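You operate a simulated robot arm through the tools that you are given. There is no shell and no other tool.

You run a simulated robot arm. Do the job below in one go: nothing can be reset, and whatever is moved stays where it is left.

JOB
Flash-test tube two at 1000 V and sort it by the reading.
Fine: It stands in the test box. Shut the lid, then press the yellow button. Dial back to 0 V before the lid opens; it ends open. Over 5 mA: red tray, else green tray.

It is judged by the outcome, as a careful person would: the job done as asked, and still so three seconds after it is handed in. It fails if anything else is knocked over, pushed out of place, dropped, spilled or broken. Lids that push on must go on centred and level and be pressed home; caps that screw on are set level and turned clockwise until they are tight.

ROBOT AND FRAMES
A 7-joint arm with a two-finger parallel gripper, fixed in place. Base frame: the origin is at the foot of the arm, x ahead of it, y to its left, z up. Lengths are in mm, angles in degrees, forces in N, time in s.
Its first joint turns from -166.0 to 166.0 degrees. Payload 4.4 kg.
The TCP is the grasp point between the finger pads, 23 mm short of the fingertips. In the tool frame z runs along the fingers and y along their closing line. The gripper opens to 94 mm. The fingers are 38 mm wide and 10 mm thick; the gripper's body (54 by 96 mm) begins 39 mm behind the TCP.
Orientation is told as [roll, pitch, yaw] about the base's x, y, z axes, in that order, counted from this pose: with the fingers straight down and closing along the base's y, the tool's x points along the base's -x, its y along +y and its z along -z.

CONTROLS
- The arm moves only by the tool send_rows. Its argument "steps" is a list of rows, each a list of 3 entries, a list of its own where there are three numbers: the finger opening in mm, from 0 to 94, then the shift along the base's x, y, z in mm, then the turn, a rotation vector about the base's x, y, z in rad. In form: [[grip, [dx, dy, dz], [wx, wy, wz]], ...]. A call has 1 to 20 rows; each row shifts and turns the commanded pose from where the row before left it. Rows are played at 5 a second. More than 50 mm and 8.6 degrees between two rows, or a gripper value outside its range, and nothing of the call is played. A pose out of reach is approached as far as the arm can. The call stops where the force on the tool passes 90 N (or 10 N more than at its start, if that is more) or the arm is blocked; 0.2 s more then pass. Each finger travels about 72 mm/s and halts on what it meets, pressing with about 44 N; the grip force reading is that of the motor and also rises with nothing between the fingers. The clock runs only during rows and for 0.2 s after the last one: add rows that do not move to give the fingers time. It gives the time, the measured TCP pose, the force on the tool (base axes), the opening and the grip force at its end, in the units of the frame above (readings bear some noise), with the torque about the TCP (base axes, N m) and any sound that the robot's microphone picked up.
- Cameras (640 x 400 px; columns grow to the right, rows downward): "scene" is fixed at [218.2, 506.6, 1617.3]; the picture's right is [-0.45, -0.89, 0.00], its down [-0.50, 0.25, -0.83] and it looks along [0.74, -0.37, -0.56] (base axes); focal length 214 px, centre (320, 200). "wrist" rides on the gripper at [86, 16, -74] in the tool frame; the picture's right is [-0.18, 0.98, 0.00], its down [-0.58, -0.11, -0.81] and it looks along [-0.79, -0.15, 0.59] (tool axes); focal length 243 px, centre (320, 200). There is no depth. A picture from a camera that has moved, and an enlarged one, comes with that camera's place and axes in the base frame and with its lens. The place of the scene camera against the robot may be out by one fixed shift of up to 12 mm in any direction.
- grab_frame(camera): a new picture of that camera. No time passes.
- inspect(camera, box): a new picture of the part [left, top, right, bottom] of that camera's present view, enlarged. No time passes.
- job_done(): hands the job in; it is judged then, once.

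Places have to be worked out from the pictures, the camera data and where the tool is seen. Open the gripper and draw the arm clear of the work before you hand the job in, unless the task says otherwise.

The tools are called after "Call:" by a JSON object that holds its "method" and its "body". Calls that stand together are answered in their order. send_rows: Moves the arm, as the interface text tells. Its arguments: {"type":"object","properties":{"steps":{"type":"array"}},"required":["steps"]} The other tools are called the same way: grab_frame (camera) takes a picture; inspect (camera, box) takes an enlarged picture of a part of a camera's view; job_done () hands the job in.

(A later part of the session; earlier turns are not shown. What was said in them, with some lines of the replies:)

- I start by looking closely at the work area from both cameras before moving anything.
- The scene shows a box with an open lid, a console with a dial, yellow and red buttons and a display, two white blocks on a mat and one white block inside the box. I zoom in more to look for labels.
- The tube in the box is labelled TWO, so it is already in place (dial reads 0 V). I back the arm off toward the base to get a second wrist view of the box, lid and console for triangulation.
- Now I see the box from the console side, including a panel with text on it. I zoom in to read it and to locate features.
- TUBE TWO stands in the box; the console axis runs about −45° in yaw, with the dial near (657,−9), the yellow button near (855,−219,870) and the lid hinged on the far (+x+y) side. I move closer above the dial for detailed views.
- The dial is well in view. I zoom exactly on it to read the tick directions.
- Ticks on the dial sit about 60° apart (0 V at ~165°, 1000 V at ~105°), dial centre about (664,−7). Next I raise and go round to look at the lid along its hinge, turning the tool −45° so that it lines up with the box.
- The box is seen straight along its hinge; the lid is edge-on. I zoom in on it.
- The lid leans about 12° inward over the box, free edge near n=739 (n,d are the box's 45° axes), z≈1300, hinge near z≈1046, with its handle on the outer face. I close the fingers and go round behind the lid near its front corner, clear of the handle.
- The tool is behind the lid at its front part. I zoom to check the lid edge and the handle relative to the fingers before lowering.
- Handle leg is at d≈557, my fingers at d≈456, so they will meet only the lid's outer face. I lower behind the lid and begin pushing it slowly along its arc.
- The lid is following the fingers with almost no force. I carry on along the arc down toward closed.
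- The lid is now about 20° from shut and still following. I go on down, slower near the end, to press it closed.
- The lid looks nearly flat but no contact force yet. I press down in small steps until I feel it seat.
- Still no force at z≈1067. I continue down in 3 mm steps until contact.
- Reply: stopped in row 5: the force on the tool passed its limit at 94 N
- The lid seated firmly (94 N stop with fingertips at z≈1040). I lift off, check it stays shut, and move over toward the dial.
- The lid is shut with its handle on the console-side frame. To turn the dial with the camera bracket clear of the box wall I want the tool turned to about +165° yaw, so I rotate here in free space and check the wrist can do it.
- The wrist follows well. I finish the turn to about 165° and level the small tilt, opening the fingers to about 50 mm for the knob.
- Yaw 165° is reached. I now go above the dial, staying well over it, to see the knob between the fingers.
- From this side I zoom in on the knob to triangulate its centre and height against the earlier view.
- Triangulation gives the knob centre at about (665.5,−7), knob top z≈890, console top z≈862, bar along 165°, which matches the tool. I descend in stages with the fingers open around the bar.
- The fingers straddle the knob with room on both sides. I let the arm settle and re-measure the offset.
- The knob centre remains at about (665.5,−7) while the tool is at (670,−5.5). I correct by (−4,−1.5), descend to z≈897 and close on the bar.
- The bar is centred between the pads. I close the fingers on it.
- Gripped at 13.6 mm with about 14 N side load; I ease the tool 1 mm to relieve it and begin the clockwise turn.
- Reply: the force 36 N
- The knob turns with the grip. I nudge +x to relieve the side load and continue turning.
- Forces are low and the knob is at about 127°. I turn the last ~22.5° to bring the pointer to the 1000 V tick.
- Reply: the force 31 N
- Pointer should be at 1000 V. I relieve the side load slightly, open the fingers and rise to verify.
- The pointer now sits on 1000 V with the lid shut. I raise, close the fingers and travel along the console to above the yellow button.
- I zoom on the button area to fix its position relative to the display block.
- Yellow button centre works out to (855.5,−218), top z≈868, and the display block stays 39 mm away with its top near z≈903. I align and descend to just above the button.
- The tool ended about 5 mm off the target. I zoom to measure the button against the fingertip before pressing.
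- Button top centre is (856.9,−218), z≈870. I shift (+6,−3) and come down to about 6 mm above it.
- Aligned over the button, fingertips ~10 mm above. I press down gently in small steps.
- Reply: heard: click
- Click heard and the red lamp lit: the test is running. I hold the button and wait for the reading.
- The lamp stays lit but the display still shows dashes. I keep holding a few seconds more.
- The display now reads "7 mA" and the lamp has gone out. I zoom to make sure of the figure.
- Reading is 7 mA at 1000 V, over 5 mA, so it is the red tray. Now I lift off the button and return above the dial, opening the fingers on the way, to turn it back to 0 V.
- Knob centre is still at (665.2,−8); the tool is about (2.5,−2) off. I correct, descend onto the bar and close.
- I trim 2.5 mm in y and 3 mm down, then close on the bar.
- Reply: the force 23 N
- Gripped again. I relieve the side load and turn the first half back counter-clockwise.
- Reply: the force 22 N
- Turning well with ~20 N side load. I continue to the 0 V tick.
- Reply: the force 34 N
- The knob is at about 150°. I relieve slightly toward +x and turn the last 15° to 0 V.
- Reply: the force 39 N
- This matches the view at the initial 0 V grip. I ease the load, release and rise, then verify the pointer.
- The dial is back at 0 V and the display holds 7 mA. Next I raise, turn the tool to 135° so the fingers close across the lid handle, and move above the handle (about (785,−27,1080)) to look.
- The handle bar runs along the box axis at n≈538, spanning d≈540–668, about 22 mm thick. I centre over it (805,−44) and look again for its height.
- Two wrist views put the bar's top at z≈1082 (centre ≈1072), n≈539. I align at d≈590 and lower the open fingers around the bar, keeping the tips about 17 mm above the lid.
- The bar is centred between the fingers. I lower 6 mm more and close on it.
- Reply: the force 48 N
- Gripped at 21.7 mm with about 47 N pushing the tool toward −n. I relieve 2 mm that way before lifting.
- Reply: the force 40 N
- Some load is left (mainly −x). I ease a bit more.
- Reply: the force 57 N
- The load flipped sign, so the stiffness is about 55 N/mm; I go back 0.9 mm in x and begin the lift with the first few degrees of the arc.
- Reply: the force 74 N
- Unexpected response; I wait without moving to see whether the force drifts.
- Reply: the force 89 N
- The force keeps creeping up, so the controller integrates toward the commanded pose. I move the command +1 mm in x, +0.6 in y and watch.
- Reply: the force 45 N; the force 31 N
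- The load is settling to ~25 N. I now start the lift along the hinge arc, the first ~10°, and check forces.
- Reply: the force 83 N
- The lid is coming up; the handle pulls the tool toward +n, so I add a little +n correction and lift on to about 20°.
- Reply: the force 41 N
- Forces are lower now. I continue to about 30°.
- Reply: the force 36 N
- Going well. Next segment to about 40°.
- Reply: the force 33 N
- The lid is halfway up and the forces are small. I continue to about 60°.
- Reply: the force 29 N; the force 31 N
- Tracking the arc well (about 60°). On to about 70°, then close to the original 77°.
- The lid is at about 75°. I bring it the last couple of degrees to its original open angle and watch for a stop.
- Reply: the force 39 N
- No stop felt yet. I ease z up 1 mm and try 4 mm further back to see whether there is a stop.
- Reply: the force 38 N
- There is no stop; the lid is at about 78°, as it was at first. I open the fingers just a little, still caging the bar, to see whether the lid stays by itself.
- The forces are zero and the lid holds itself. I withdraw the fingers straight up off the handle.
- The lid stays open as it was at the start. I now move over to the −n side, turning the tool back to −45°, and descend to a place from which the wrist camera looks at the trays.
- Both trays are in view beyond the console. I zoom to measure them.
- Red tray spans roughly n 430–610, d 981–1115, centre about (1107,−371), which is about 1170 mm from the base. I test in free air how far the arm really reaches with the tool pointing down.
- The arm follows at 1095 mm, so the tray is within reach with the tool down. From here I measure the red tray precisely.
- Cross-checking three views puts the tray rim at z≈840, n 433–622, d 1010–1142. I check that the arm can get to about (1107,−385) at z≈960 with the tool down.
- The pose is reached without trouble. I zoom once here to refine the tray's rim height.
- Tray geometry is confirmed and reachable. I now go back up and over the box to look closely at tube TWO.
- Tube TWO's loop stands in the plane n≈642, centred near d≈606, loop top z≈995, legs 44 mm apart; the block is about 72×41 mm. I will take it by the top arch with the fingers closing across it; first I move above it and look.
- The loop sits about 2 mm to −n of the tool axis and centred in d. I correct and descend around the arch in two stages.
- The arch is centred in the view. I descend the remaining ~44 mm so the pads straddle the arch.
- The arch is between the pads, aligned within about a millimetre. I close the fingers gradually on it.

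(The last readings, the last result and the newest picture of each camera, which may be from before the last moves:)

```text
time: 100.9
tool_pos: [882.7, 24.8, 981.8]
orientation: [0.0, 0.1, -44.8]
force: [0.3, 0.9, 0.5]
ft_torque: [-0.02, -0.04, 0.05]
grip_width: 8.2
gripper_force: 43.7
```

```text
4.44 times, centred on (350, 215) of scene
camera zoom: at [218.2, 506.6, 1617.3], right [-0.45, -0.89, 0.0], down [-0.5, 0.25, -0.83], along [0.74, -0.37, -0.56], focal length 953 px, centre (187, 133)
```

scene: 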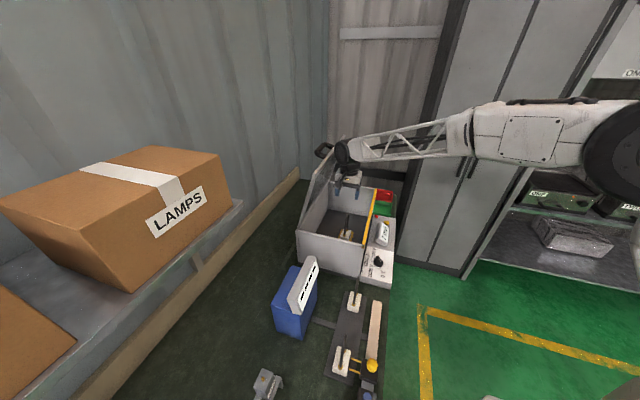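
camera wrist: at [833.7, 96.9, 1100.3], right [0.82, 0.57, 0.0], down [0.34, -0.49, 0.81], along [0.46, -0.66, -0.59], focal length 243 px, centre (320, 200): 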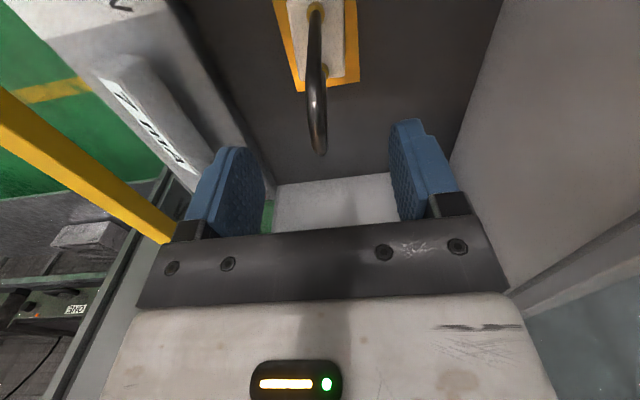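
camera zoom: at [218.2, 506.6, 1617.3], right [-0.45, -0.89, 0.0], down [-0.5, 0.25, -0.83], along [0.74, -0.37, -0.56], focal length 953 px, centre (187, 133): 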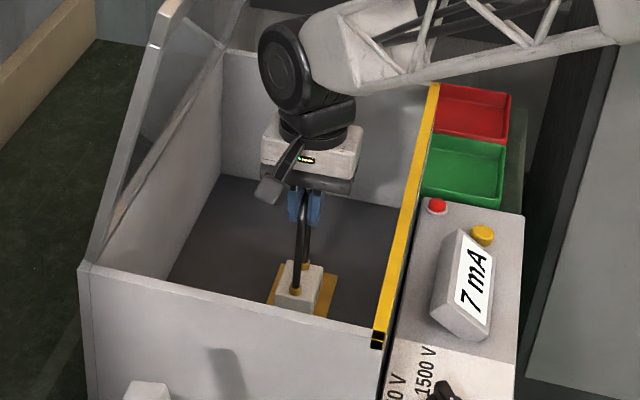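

Gripped at 8.2 mm. I lift 15 mm and check that it comes along.

Call:
{"method": "send_rows", "body": {"steps": [[0, [0, 0, 4], [0, 0, 0]], [0, [0, 0, 5], [0, 0, 0]], [0, [0, 0, 6], [0, 0, 0]], [0, [0, 0, 0], [0, 0, 0]], [0, [0, 0, 0], [0, 0, 0]]]}}

Call:
{"method": "inspect", "body": {"camera": "wrist", "box": [200, 0, 440, 160]}}

Call:
{"method": "inspect", "body": {"camera": "scene", "box": [310, 170, 390, 260]}}

```text
time: 102.1
tool_pos: [882.7, 24.2, 996.9]
orientation: [0.0, 0.1, -44.8]
force: [-0.4, -0.5, -1.8]
ft_torque: [0.02, -0.02, 0.01]
grip_width: 8.1
gripper_force: 44.5
```

```text
2.50 times, centred on (320, 80) of wrist
camera zoom: at [834.9, 96.1, 1073.2], right [0.82, 0.57, 0.0], down [0.34, -0.49, 0.81], along [0.46, -0.66, -0.59], focal length 606 px, centre (320, 500)
```

zoom: 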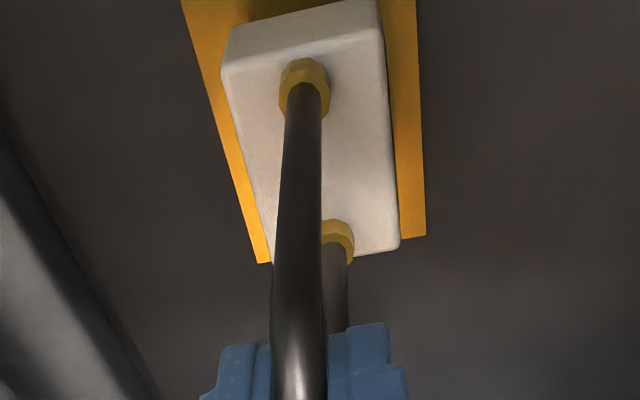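

```text
4.44 times, centred on (350, 215) of scene
camera zoom: at [218.2, 506.6, 1617.3], right [-0.45, -0.89, 0.0], down [-0.5, 0.25, -0.83], along [0.74, -0.37, -0.56], focal length 953 px, centre (187, 133)
```

zoom: 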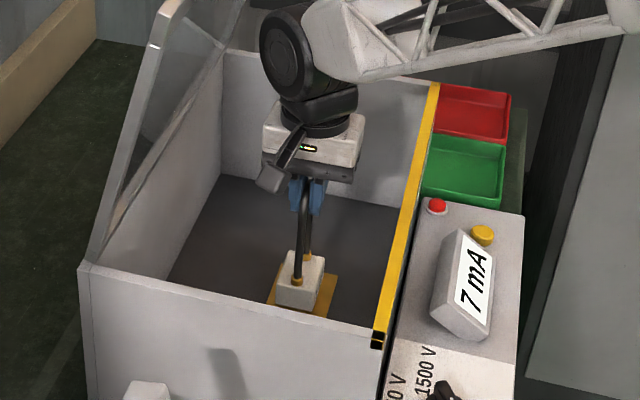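

The tube is held upright and its weight is felt (~1.8 N). I lift it out of the box, drifting away from the lid as it rises.

Call:
{"method": "send_rows", "body": {"steps": [[0, [0, 0, 20], [0, 0, 0]], [0, [-2, -2, 25], [0, 0, 0]], [0, [-3, -3, 28], [0, 0, 0]], [0, [-4, -4, 28], [0, 0, 0]], [0, [-4, -4, 28], [0, 0, 0]], [0, [-4, -4, 28], [0, 0, 0]], [0, [-4, -4, 28], [0, 0, 0]], [0, [0, 0, 25], [0, 0, 0]], [0, [0, 0, 20], [0, 0, 0]], [0, [0, 0, 0], [0, 0, 0]]]}}

Call:
{"method": "grab_frame", "body": {"camera": "wrist"}}

Call:
{"method": "inspect", "body": {"camera": "scene", "box": [290, 100, 420, 260]}}

```text
time: 104.3
tool_pos: [862.1, 2.5, 1225.1]
orientation: [-0.1, 0.1, -44.9]
force: [-0.2, -0.1, -1.0]
ft_torque: [0.0, -0.02, -0.01]
grip_width: 7.8
gripper_force: 44.1
```

```text
taken
camera wrist: at [814.6, 74.4, 1300.8], right [0.82, 0.57, 0.0], down [0.34, -0.49, 0.81], along [0.46, -0.66, -0.59], focal length 243 px, centre (320, 200)
```

wrist: 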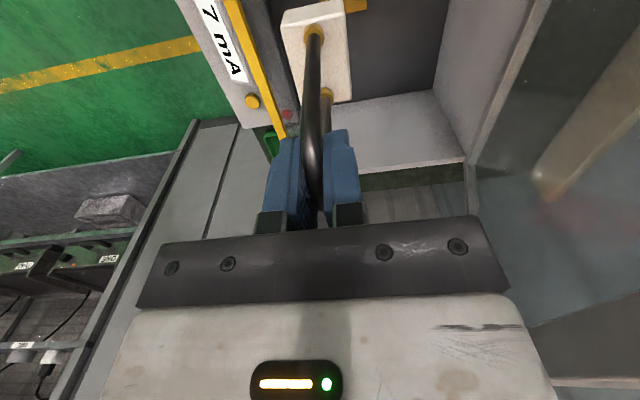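

```text
2.50 times, centred on (355, 180) of scene
camera zoom: at [218.2, 506.6, 1617.3], right [-0.45, -0.89, 0.0], down [-0.5, 0.25, -0.83], along [0.74, -0.37, -0.56], focal length 536 px, centre (232, 250)
```

zoom: 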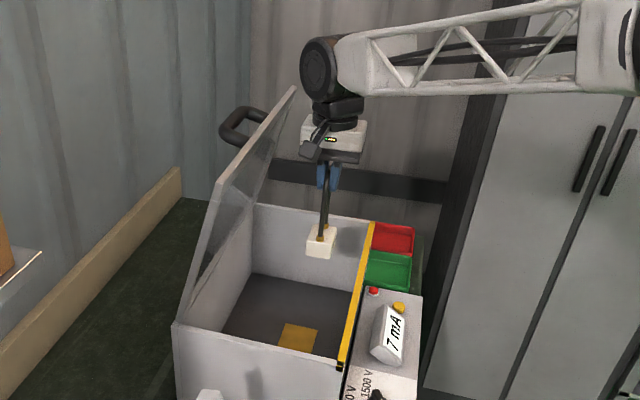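

The tube is clear of the box and level. I carry it over the far wall toward the red tray at a steady pace.

Call:
{"method": "send_rows", "body": {"steps": [[0, [8, -12, 0], [0, 0, 0]], [0, [15, -23, 0], [0, 0, 0]], [0, [16, -24, 0], [0, 0, 0]], [0, [16, -24, 0], [0, 0, 0]], [0, [16, -24, 0], [0, 0, 0]], [0, [16, -24, 0], [0, 0, 0]], [0, [16, -24, 0], [0, 0, 0]], [0, [16, -24, 0], [0, 0, 0]], [0, [16, -24, 0], [0, 0, 0]], [0, [16, -24, 0], [0, 0, 0]], [0, [0, 0, 0], [0, 0, 0]]]}}

Call:
{"method": "grab_frame", "body": {"camera": "wrist"}}

Call:
{"method": "inspect", "body": {"camera": "scene", "box": [310, 100, 440, 260]}}

```text
time: 106.7
tool_pos: [1015.3, -226.1, 1226.3]
orientation: [0.0, 0.1, -44.9]
force: [0.2, -0.4, -2.3]
ft_torque: [0.01, -0.04, -0.02]
grip_width: 8.0
gripper_force: 44.0
```

```text
taken
camera wrist: at [967.0, -153.9, 1302.8], right [0.82, 0.57, 0.0], down [0.34, -0.49, 0.81], along [0.46, -0.66, -0.59], focal length 243 px, centre (320, 200)
```

wrist: 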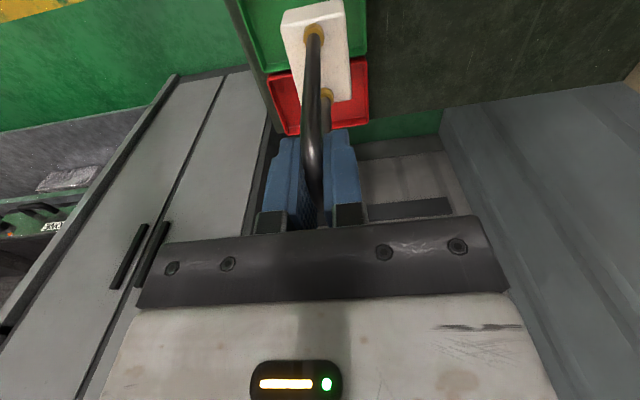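

```text
2.50 times, centred on (375, 180) of scene
camera zoom: at [218.2, 506.6, 1617.3], right [-0.45, -0.89, 0.0], down [-0.5, 0.25, -0.83], along [0.74, -0.37, -0.56], focal length 536 px, centre (182, 250)
```

zoom: 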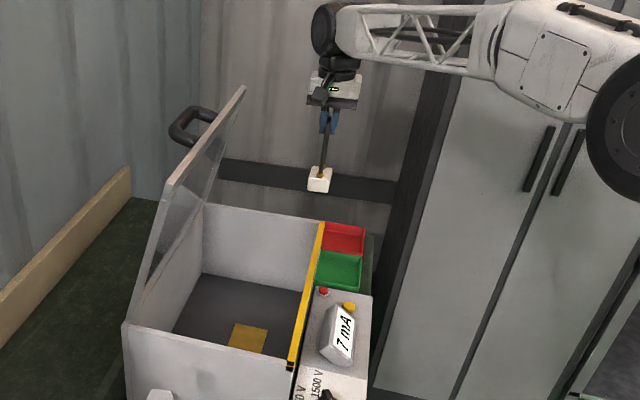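

It is over the green tray and well held. I continue to above the red tray's centre (1125,−397).

Call:
{"method": "send_rows", "body": {"steps": [[0, [13.7, -21.3, 0], [0, 0, 0]], [0, [13.7, -21.3, 0], [0, 0, 0]], [0, [13.7, -21.3, 0], [0, 0, 0]], [0, [13.7, -21.3, 0], [0, 0, 0]], [0, [13.7, -21.3, 0], [0, 0, 0]], [0, [13.7, -21.3, 0], [0, 0, 0]], [0, [13.7, -21.3, 0], [0, 0, 0]], [0, [13.7, -21.3, 0], [0, 0, 0]], [0, [0, 0, -30], [0, 0, 0]], [0, [0, 0, -30], [0, 0, 0]], [0, [0, 0, -30], [0, 0, 0]], [0, [0, 0, 0], [0, 0, 0]], [0, [0, 0, 0], [0, 0, 0]]]}}

Call:
{"method": "grab_frame", "body": {"camera": "wrist"}}

Call:
{"method": "inspect", "body": {"camera": "scene", "box": [320, 110, 440, 240]}}

```text
time: 109.5
tool_pos: [1120.7, -395.3, 1135.1]
orientation: [-0.1, 0.0, -44.8]
force: [-0.7, 0.8, -2.0]
ft_torque: [0.02, -0.01, 0.03]
grip_width: 8.0
gripper_force: 43.8
```

```text
taken
camera wrist: at [1072.8, -322.4, 1211.0], right [0.82, 0.57, 0.0], down [0.34, -0.49, 0.81], along [0.46, -0.66, -0.59], focal length 243 px, centre (320, 200)
```

wrist: 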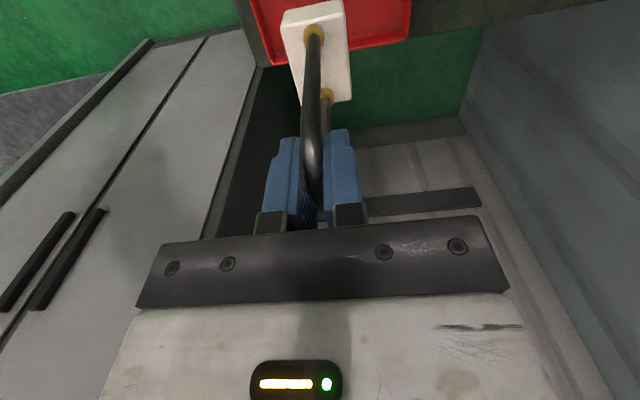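

```text
3.08 times, centred on (380, 175) of scene
camera zoom: at [218.2, 506.6, 1617.3], right [-0.45, -0.89, 0.0], down [-0.5, 0.25, -0.83], along [0.74, -0.37, -0.56], focal length 660 px, centre (135, 277)
```

zoom: 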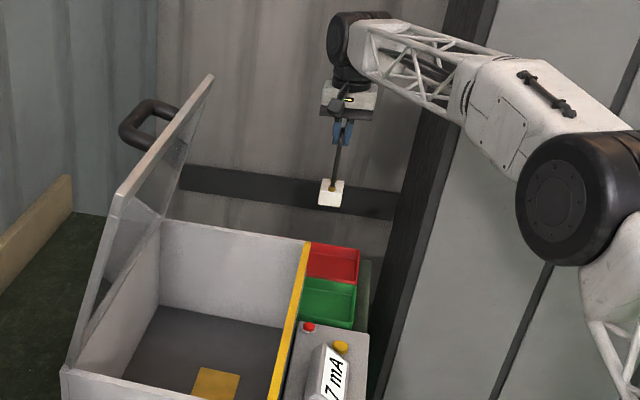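

I'm at n≈513, d≈1072 over the red tray. I nudge 4 mm in d and lower to about TCP z≈1020, then look before the last part.

Call:
{"method": "send_rows", "body": {"steps": [[0, [2.8, -2.8, -20], [0, 0, 0]], [0, [0, 0, -25], [0, 0, 0]], [0, [0, 0, -25], [0, 0, 0]], [0, [0, 0, -25], [0, 0, 0]], [0, [0, 0, -20], [0, 0, 0]], [0, [0, 0, 0], [0, 0, 0]], [0, [0, 0, 0], [0, 0, 0]]]}}

Call:
{"method": "grab_frame", "body": {"camera": "wrist"}}

Call:
{"method": "inspect", "body": {"camera": "wrist", "box": [220, 0, 440, 140]}}

Call:
{"method": "inspect", "body": {"camera": "scene", "box": [350, 140, 420, 225]}}

```text
time: 111.1
tool_pos: [1123.4, -396.1, 1021.7]
orientation: [0.0, 0.1, -44.7]
force: [0.0, -0.3, -2.7]
ft_torque: [-0.01, 0.01, 0.03]
grip_width: 8.2
gripper_force: 44.0
```

```text
taken
camera wrist: at [1076.2, -325.0, 1099.0], right [0.82, 0.57, 0.0], down [0.34, -0.49, 0.81], along [0.46, -0.66, -0.59], focal length 243 px, centre (320, 200)
```

wrist: 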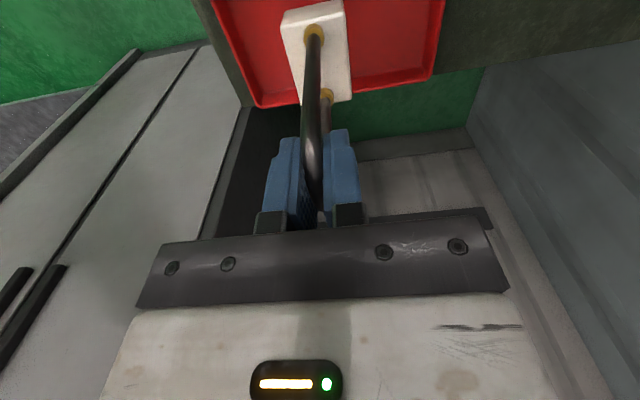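

```text
2.86 times, centred on (330, 70) of wrist
camera zoom: at [1076.2, -325.0, 1099.0], right [0.82, 0.57, 0.0], down [0.34, -0.49, 0.81], along [0.46, -0.66, -0.59], focal length 693 px, centre (291, 571)
```

zoom: 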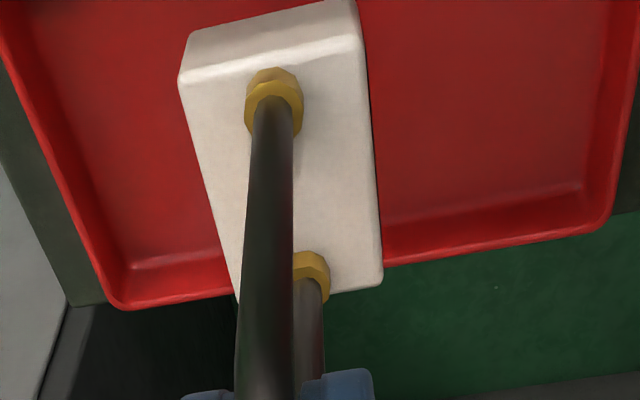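

```text
4.71 times, centred on (385, 182) of scene
camera zoom: at [218.2, 506.6, 1617.3], right [-0.45, -0.89, 0.0], down [-0.5, 0.25, -0.83], along [0.74, -0.37, -0.56], focal length 1009 px, centre (14, 282)
```

zoom: 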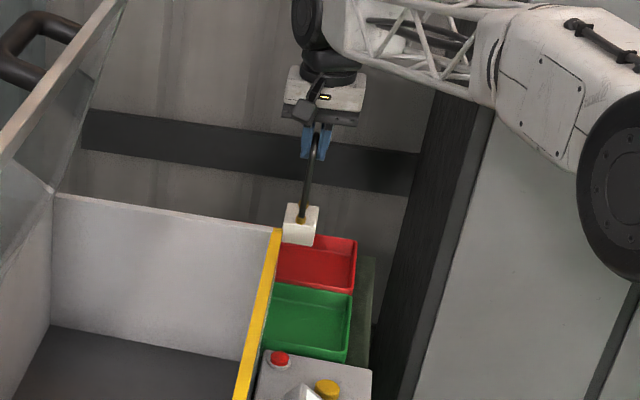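

The block is centred over the tray (n≈515, d≈1077) with margin all round. I lower further, slowing down as the tray floor nears.

Call:
{"method": "send_rows", "body": {"steps": [[0, [0, 0, -8], [0, 0, 0]], [0, [0, 0, -8], [0, 0, 0]], [0, [0, 0, -6], [0, 0, 0]], [0, [0, 0, -5], [0, 0, 0]], [0, [0, 0, -4], [0, 0, 0]], [0, [0, 0, -3], [0, 0, 0]], [0, [0, 0, 0], [0, 0, 0]]]}}

Call:
{"method": "inspect", "body": {"camera": "wrist", "box": [220, 0, 440, 140]}}

Call:
{"method": "inspect", "body": {"camera": "scene", "box": [350, 140, 420, 225]}}

```text
time: 112.7
tool_pos: [1123.8, -397.7, 988.7]
orientation: [0.0, 0.1, -44.9]
force: [0.8, 0.0, -2.9]
ft_torque: [-0.01, 0.0, -0.01]
grip_width: 8.1
gripper_force: 43.4
```

```text
2.86 times, centred on (330, 70) of wrist
camera zoom: at [1076.0, -325.7, 1064.1], right [0.82, 0.57, 0.0], down [0.34, -0.49, 0.81], along [0.46, -0.66, -0.59], focal length 693 px, centre (291, 571)
```

zoom: 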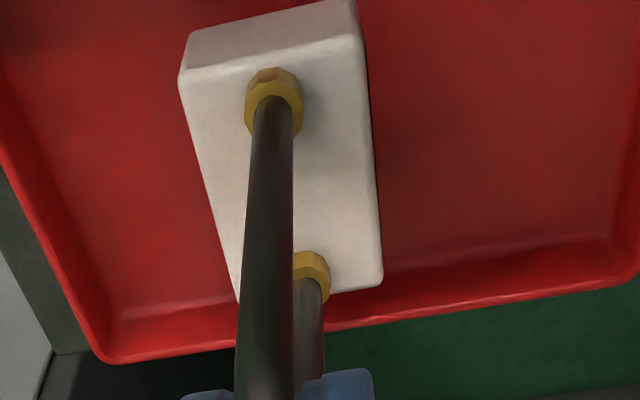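

```text
4.71 times, centred on (385, 182) of scene
camera zoom: at [218.2, 506.6, 1617.3], right [-0.45, -0.89, 0.0], down [-0.5, 0.25, -0.83], along [0.74, -0.37, -0.56], focal length 1009 px, centre (14, 282)
```

zoom: 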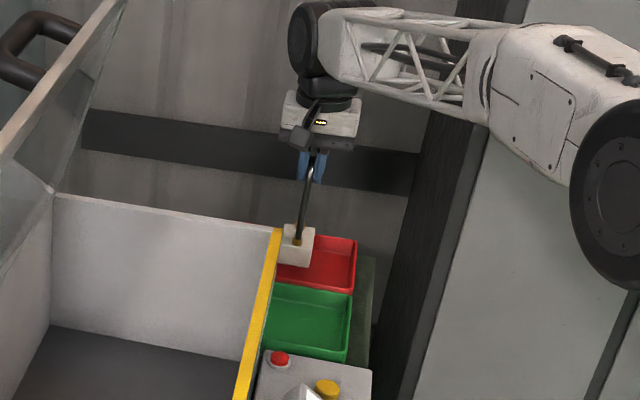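

No contact yet at z≈989. I go on in 2 mm steps.

Call:
{"method": "send_rows", "body": {"steps": [[0, [0, 0, -2], [0, 0, 0]], [0, [0, 0, -2], [0, 0, 0]], [0, [0, 0, -2], [0, 0, 0]], [0, [0, 0, 0], [0, 0, 0]]]}}

Call:
{"method": "send_rows", "body": {"steps": [[0, [0, 0, -2], [0, 0, 0]], [0, [0, 0, -1], [0, 0, 0]], [0, [0, 0, 0], [0, 0, 0]]]}}

```text
time: 113.7
tool_pos: [1123.9, -398.7, 981.6]
orientation: [0.0, 0.0, -44.8]
force: [0.0, -0.9, -2.3]
ft_torque: [-0.03, 0.01, 0.01]
grip_width: 8.2
gripper_force: 43.7
```

```text
time: 114.5
tool_pos: [1124.8, -396.8, 978.3]
orientation: [-0.1, 0.0, -44.9]
force: [-0.7, -0.2, -2.6]
ft_torque: [0.01, 0.03, 0.0]
grip_width: 8.3
gripper_force: 43.9
```

Still hanging freely (−2.6 N). I keep lowering in 1–2 mm steps, checking the force.

Call:
{"method": "send_rows", "body": {"steps": [[0, [0, 0, -1.5], [0, 0, 0]], [0, [0, 0, -1.5], [0, 0, 0]], [0, [0, 0, 0], [0, 0, 0]]]}}

Call:
{"method": "inspect", "body": {"camera": "scene", "box": [365, 165, 405, 215]}}

Call:
{"method": "inspect", "body": {"camera": "wrist", "box": [220, 0, 440, 140]}}

```text
time: 115.3
tool_pos: [1125.1, -397.1, 974.7]
orientation: [-0.1, 0.0, -44.7]
force: [0.5, -0.1, -2.1]
ft_torque: [0.03, -0.01, -0.01]
grip_width: 8.0
gripper_force: 43.8
```

```text
8.00 times, centred on (385, 190) of scene
camera zoom: at [218.2, 506.6, 1617.3], right [-0.45, -0.89, 0.0], down [-0.5, 0.25, -0.83], along [0.74, -0.37, -0.56], focal length 1716 px, centre (-200, 280)
```

zoom: 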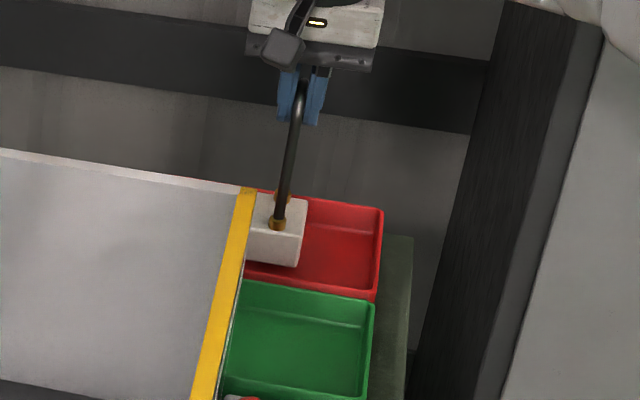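

```text
2.86 times, centred on (330, 70) of wrist
camera zoom: at [1076.5, -324.4, 1052.0], right [0.82, 0.57, 0.0], down [0.34, -0.49, 0.81], along [0.46, -0.66, -0.59], focal length 693 px, centre (291, 571)
```

zoom: 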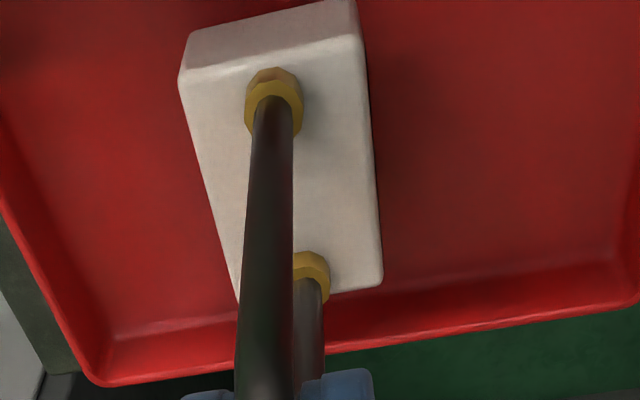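

No contact yet at z≈975. I continue in small steps.

Call:
{"method": "send_rows", "body": {"steps": [[0, [0, 0, -1.5], [0, 0, 0]], [0, [0, 0, -1.5], [0, 0, 0]], [0, [0, 0, 0], [0, 0, 0]]]}}

Call:
{"method": "send_rows", "body": {"steps": [[0, [0, 0, -1.5], [0, 0, 0]], [0, [0, 0, -1.5], [0, 0, 0]], [0, [0, 0, 0], [0, 0, 0]]]}}

```text
time: 116.1
tool_pos: [1124.8, -396.6, 972.8]
orientation: [0.0, 0.1, -44.9]
force: [-0.1, 0.1, -2.9]
ft_torque: [0.03, 0.01, -0.02]
grip_width: 8.1
gripper_force: 44.1
```

```text
time: 116.9
tool_pos: [1125.5, -397.3, 969.9]
orientation: [0.1, 0.0, -44.8]
force: [-0.1, -0.4, -1.9]
ft_torque: [0.0, 0.0, 0.03]
grip_width: 8.0
gripper_force: 43.5
```

Still free at z≈970. I keep going, watching for the weight to come off.

Call:
{"method": "send_rows", "body": {"steps": [[0, [0, 0, -1.5], [0, 0, 0]], [0, [0, 0, -1.5], [0, 0, 0]], [0, [0, 0, 0], [0, 0, 0]]]}}

Call:
{"method": "send_rows", "body": {"steps": [[0, [0, 0, -1.5], [0, 0, 0]], [0, [0, 0, 0], [0, 0, 0]]]}}

Call:
{"method": "send_rows", "body": {"steps": [[0, [0, 0, -1.5], [0, 0, 0]], [0, [0, 0, 0], [0, 0, 0]]]}}

Call:
{"method": "inspect", "body": {"camera": "scene", "box": [365, 165, 405, 215]}}

```text
time: 117.7
tool_pos: [1125.1, -397.1, 967.2]
orientation: [-0.1, 0.1, -44.8]
force: [0.3, 0.8, -1.8]
ft_torque: [0.0, 0.01, 0.03]
grip_width: 8.1
gripper_force: 43.7
```

```text
time: 118.3
tool_pos: [1124.8, -397.3, 967.3]
orientation: [0.0, -0.1, -44.7]
force: [-1.3, 2.3, 8.9]
ft_torque: [0.49, 0.46, -0.02]
grip_width: 8.2
gripper_force: 44.1
```

```text
time: 118.9
tool_pos: [1124.3, -396.7, 966.2]
orientation: [0.0, -0.2, -44.9]
force: [1.9, -1.8, 27.9]
ft_torque: [0.37, 0.37, 0.02]
grip_width: 8.0
gripper_force: 43.7
```

```text
8.00 times, centred on (385, 190) of scene
camera zoom: at [218.2, 506.6, 1617.3], right [-0.45, -0.89, 0.0], down [-0.5, 0.25, -0.83], along [0.74, -0.37, -0.56], focal length 1716 px, centre (-200, 280)
```

zoom: 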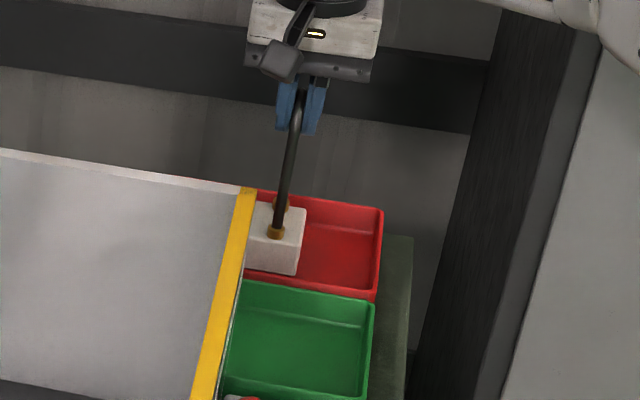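

The tube has touched down (28 N upward at z≈966). I ease up 1 mm so it rests with little load.

Call:
{"method": "send_rows", "body": {"steps": [[0, [0, 0, 1.2], [0, 0, 0]], [0, [0, 0, 0], [0, 0, 0]]]}}

```text
time: 119.5
tool_pos: [1124.8, -397.7, 966.3]
orientation: [0.0, 0.1, -44.8]
force: [6.1, -6.4, 26.5]
ft_torque: [-0.39, -0.42, 0.01]
grip_width: 8.2
gripper_force: 44.0
```

Still 26 N; I ease a bit more and let it settle.

Call:
{"method": "send_rows", "body": {"steps": [[0, [0, 0, 0.8], [0, 0, 0]], [0, [0, 0, 0], [0, 0, 0]], [0, [0, 0, 0], [0, 0, 0]]]}}

```text
time: 120.3
tool_pos: [1125.4, -395.8, 966.7]
orientation: [0.0, 0.2, -44.7]
force: [2.0, -4.9, 17.8]
ft_torque: [-0.25, -0.22, -0.01]
grip_width: 7.8
gripper_force: 43.6
```

Call:
{"method": "send_rows", "body": {"steps": [[0, [0, 0, 0.5], [0, 0, 0]], [0, [0, 0, 0], [0, 0, 0]], [0, [0, 0, 0], [0, 0, 0]]]}}

Call:
{"method": "inspect", "body": {"camera": "wrist", "box": [220, 0, 440, 140]}}

```text
time: 121.1
tool_pos: [1125.4, -397.6, 966.5]
orientation: [-0.1, 0.1, -44.8]
force: [-3.3, 0.3, 6.9]
ft_torque: [0.28, 0.27, 0.02]
grip_width: 8.1
gripper_force: 44.4
```

```text
2.86 times, centred on (330, 70) of wrist
camera zoom: at [1077.0, -324.7, 1042.6], right [0.82, 0.57, 0.0], down [0.34, -0.49, 0.81], along [0.46, -0.66, -0.59], focal length 693 px, centre (291, 571)
```

zoom: 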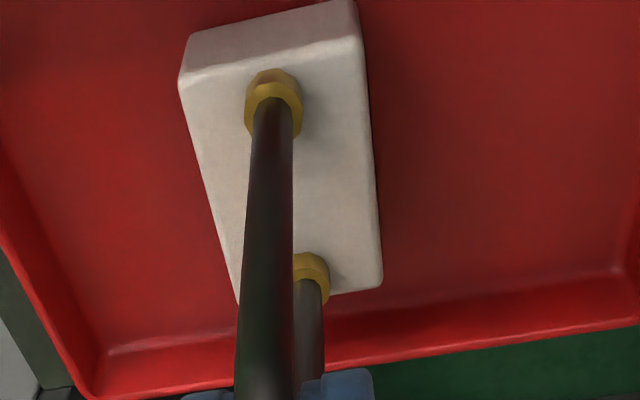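

The load is down to ~7 N with the block flat on the tray floor inside all four rims. I release slowly.

Call:
{"method": "send_rows", "body": {"steps": [[9, [0, 0, 0], [0, 0, 0]], [11, [0, 0, 0], [0, 0, 0]], [14, [0, 0, 0], [0, 0, 0]], [20, [0, 0, 0], [0, 0, 0]], [35, [0, 0, 0], [0, 0, 0]], [50, [0, 0, 0], [0, 0, 0]], [60, [0, 0, 0], [0, 0, 0]], [60, [0, 0, 0], [0, 0, 0]]]}}

Call:
{"method": "grab_frame", "body": {"camera": "wrist"}}

Call:
{"method": "inspect", "body": {"camera": "scene", "box": [365, 165, 405, 215]}}

```text
time: 122.9
tool_pos: [1125.8, -397.4, 967.4]
orientation: [0.0, 0.1, -44.8]
force: [-0.8, -0.3, 0.6]
ft_torque: [-0.03, 0.01, -0.04]
grip_width: 60.1
gripper_force: 0.1
```

```text
taken
camera wrist: at [1077.2, -324.9, 1043.5], right [0.82, 0.57, 0.0], down [0.34, -0.49, 0.81], along [0.46, -0.66, -0.59], focal length 243 px, centre (320, 200)
```

wrist: 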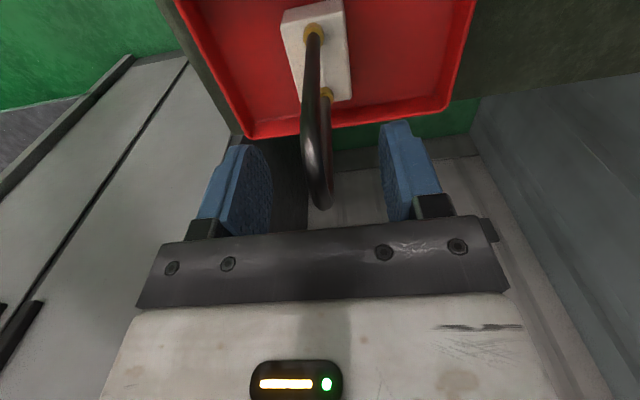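

```text
8.00 times, centred on (385, 190) of scene
camera zoom: at [218.2, 506.6, 1617.3], right [-0.45, -0.89, 0.0], down [-0.5, 0.25, -0.83], along [0.74, -0.37, -0.56], focal length 1716 px, centre (-200, 280)
```

zoom: 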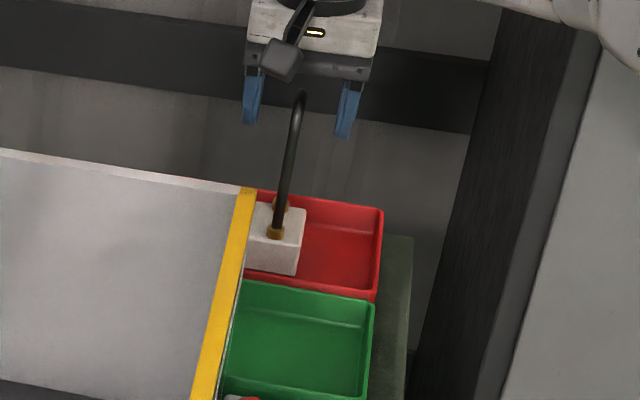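

The tube stands by itself in the red tray. I rise straight up off the loop and draw the arm back clear of the work.

Call:
{"method": "send_rows", "body": {"steps": [[60, [0, 0, 20], [0, 0, 0]], [60, [0, 0, 35], [0, 0, 0]], [60, [0, 0, 45], [0, 0, 0]], [60, [0, 0, 45], [0, 0, 0]], [60, [0, 0, 45], [0, 0, 0]], [60, [0, 0, 45], [0, 0, 0]], [60, [0, 0, 45], [0, 0, 0]], [60, [-40, 10, 10], [0, 0, 0]], [60, [-45, 10, 0], [0, 0, 0]], [60, [-45, 10, 0], [0, 0, 0]], [60, [-45, 10, 0], [0, 0, 0]], [60, [-45, 10, 0], [0, 0, 0]], [60, [-45, 10, 0], [0, 0, 0]], [60, [-45, 10, 0], [0, 0, 0]], [60, [-45, 10, 0], [0, 0, 0]], [60, [-45, 10, 0], [0, 0, 0]], [60, [-45, 10, 0], [0, 0, 0]], [60, [-45, 10, 0], [0, 0, 0]], [60, [0, 0, 0], [0, 0, 0]]]}}

Call:
{"method": "grab_frame", "body": {"camera": "scene"}}

Call:
{"method": "inspect", "body": {"camera": "scene", "box": [280, 120, 420, 290]}}

Call:
{"method": "grab_frame", "body": {"camera": "wrist"}}

```text
time: 126.9
tool_pos: [632.1, -288.7, 1256.3]
orientation: [0.1, 0.2, -44.7]
force: [0.6, 0.3, -0.5]
ft_torque: [-0.02, -0.01, 0.02]
grip_width: 59.8
gripper_force: 0.0
```

```text
taken
```

scene: 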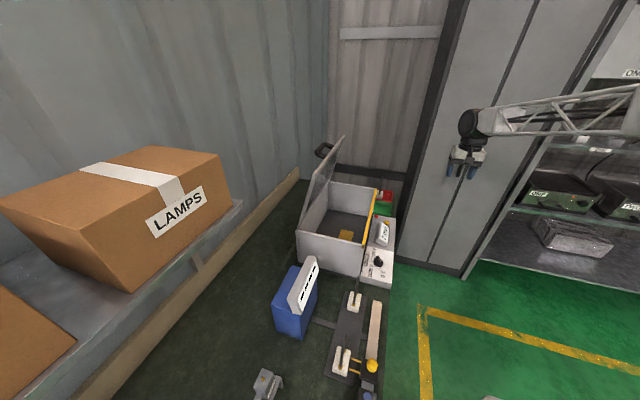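

```text
2.35 times, centred on (350, 205) of scene
camera zoom: at [218.2, 506.6, 1617.3], right [-0.45, -0.89, 0.0], down [-0.5, 0.25, -0.83], along [0.74, -0.37, -0.56], focal length 505 px, centre (249, 188)
```

zoom: 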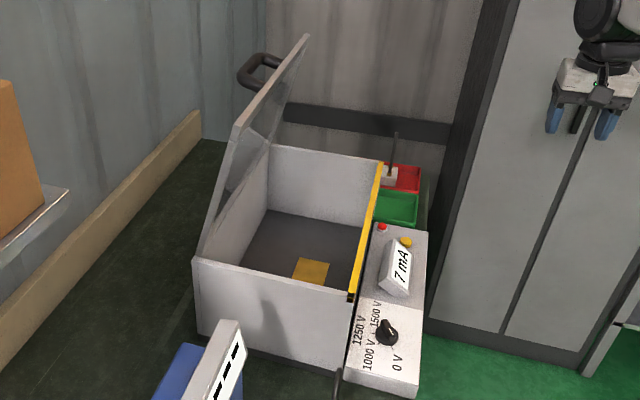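

```text
taken
camera wrist: at [583.5, -217.0, 1332.8], right [0.82, 0.57, 0.0], down [0.34, -0.49, 0.81], along [0.46, -0.66, -0.59], focal length 243 px, centre (320, 200)
```

wrist: 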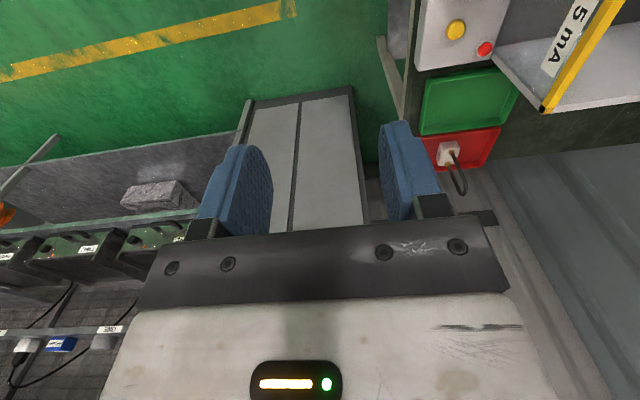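

The tube is in the red tray, the lid open. I verify the dial pointer and the tray once more at high zoom before handing in.

Call:
{"method": "inspect", "body": {"camera": "scene", "box": [355, 240, 400, 285]}}

Call:
{"method": "inspect", "body": {"camera": "wrist", "box": [400, 50, 540, 210]}}

Call:
{"method": "inspect", "body": {"camera": "scene", "box": [240, 240, 420, 400]}}

```text
8.89 times, centred on (378, 262) of scene
camera zoom: at [218.2, 506.6, 1617.3], right [-0.45, -0.89, 0.0], down [-0.5, 0.25, -0.83], along [0.74, -0.37, -0.56], focal length 1906 px, centre (-191, -356)
```

zoom: 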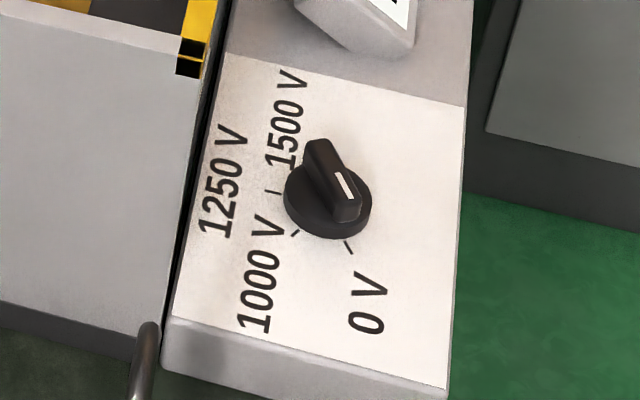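

```text
2.50 times, centred on (470, 130) of wrist
camera zoom: at [583.5, -217.0, 1332.8], right [0.82, 0.57, 0.0], down [0.34, -0.49, 0.81], along [0.46, -0.66, -0.59], focal length 606 px, centre (-55, 375)
```

zoom: 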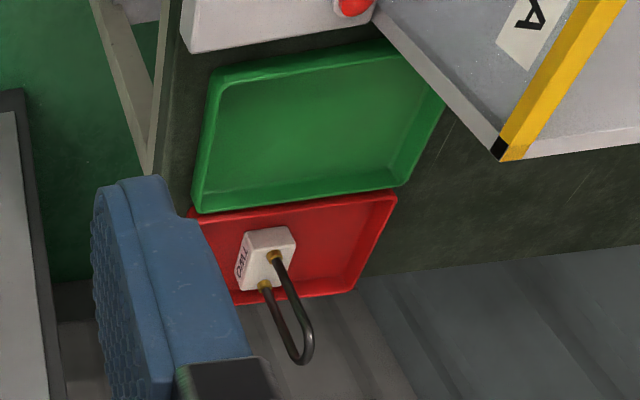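

```text
2.50 times, centred on (330, 320) of scene
camera zoom: at [218.2, 506.6, 1617.3], right [-0.45, -0.89, 0.0], down [-0.5, 0.25, -0.83], along [0.74, -0.37, -0.56], focal length 536 px, centre (295, -100)
```

zoom: 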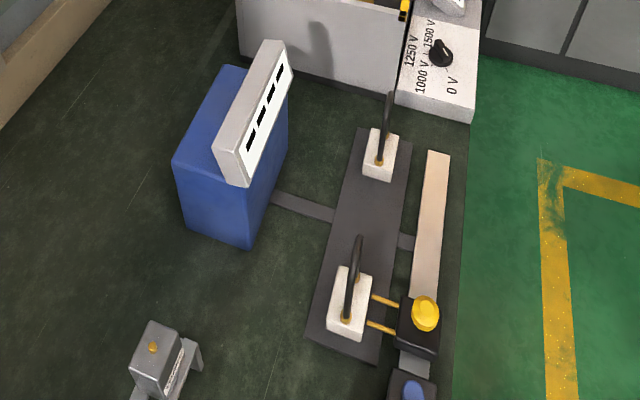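

Everything checks out: tube TWO read 7 mA at 1000 V and stands in the red tray. The dial points at 0 V, the lid is open, nothing else was disturbed, the gripper is open and the arm is clear, so I hand the job in.

Call:
{"method": "job_done", "body": {}}

```text
The job is handed in.
```

I flash-tested tube two at 1000 V. It read 7 mA, over the 5 mA limit, so I put it in the red tray, and the job is handed in.

- **Test:** I shut the lid first, set the dial to 1000 V, then pressed the yellow button and held it until the reading came up.
- **After the test:** I turned the dial back to 0 V before opening the lid. The lid is open again at about the angle it started at.
- **Tube:** It stands upright on the floor of the red tray, clear of all four rims.
- **Surroundings:** In the final pictures nothing else looked moved. The gripper is open and the arm is clear of the work.
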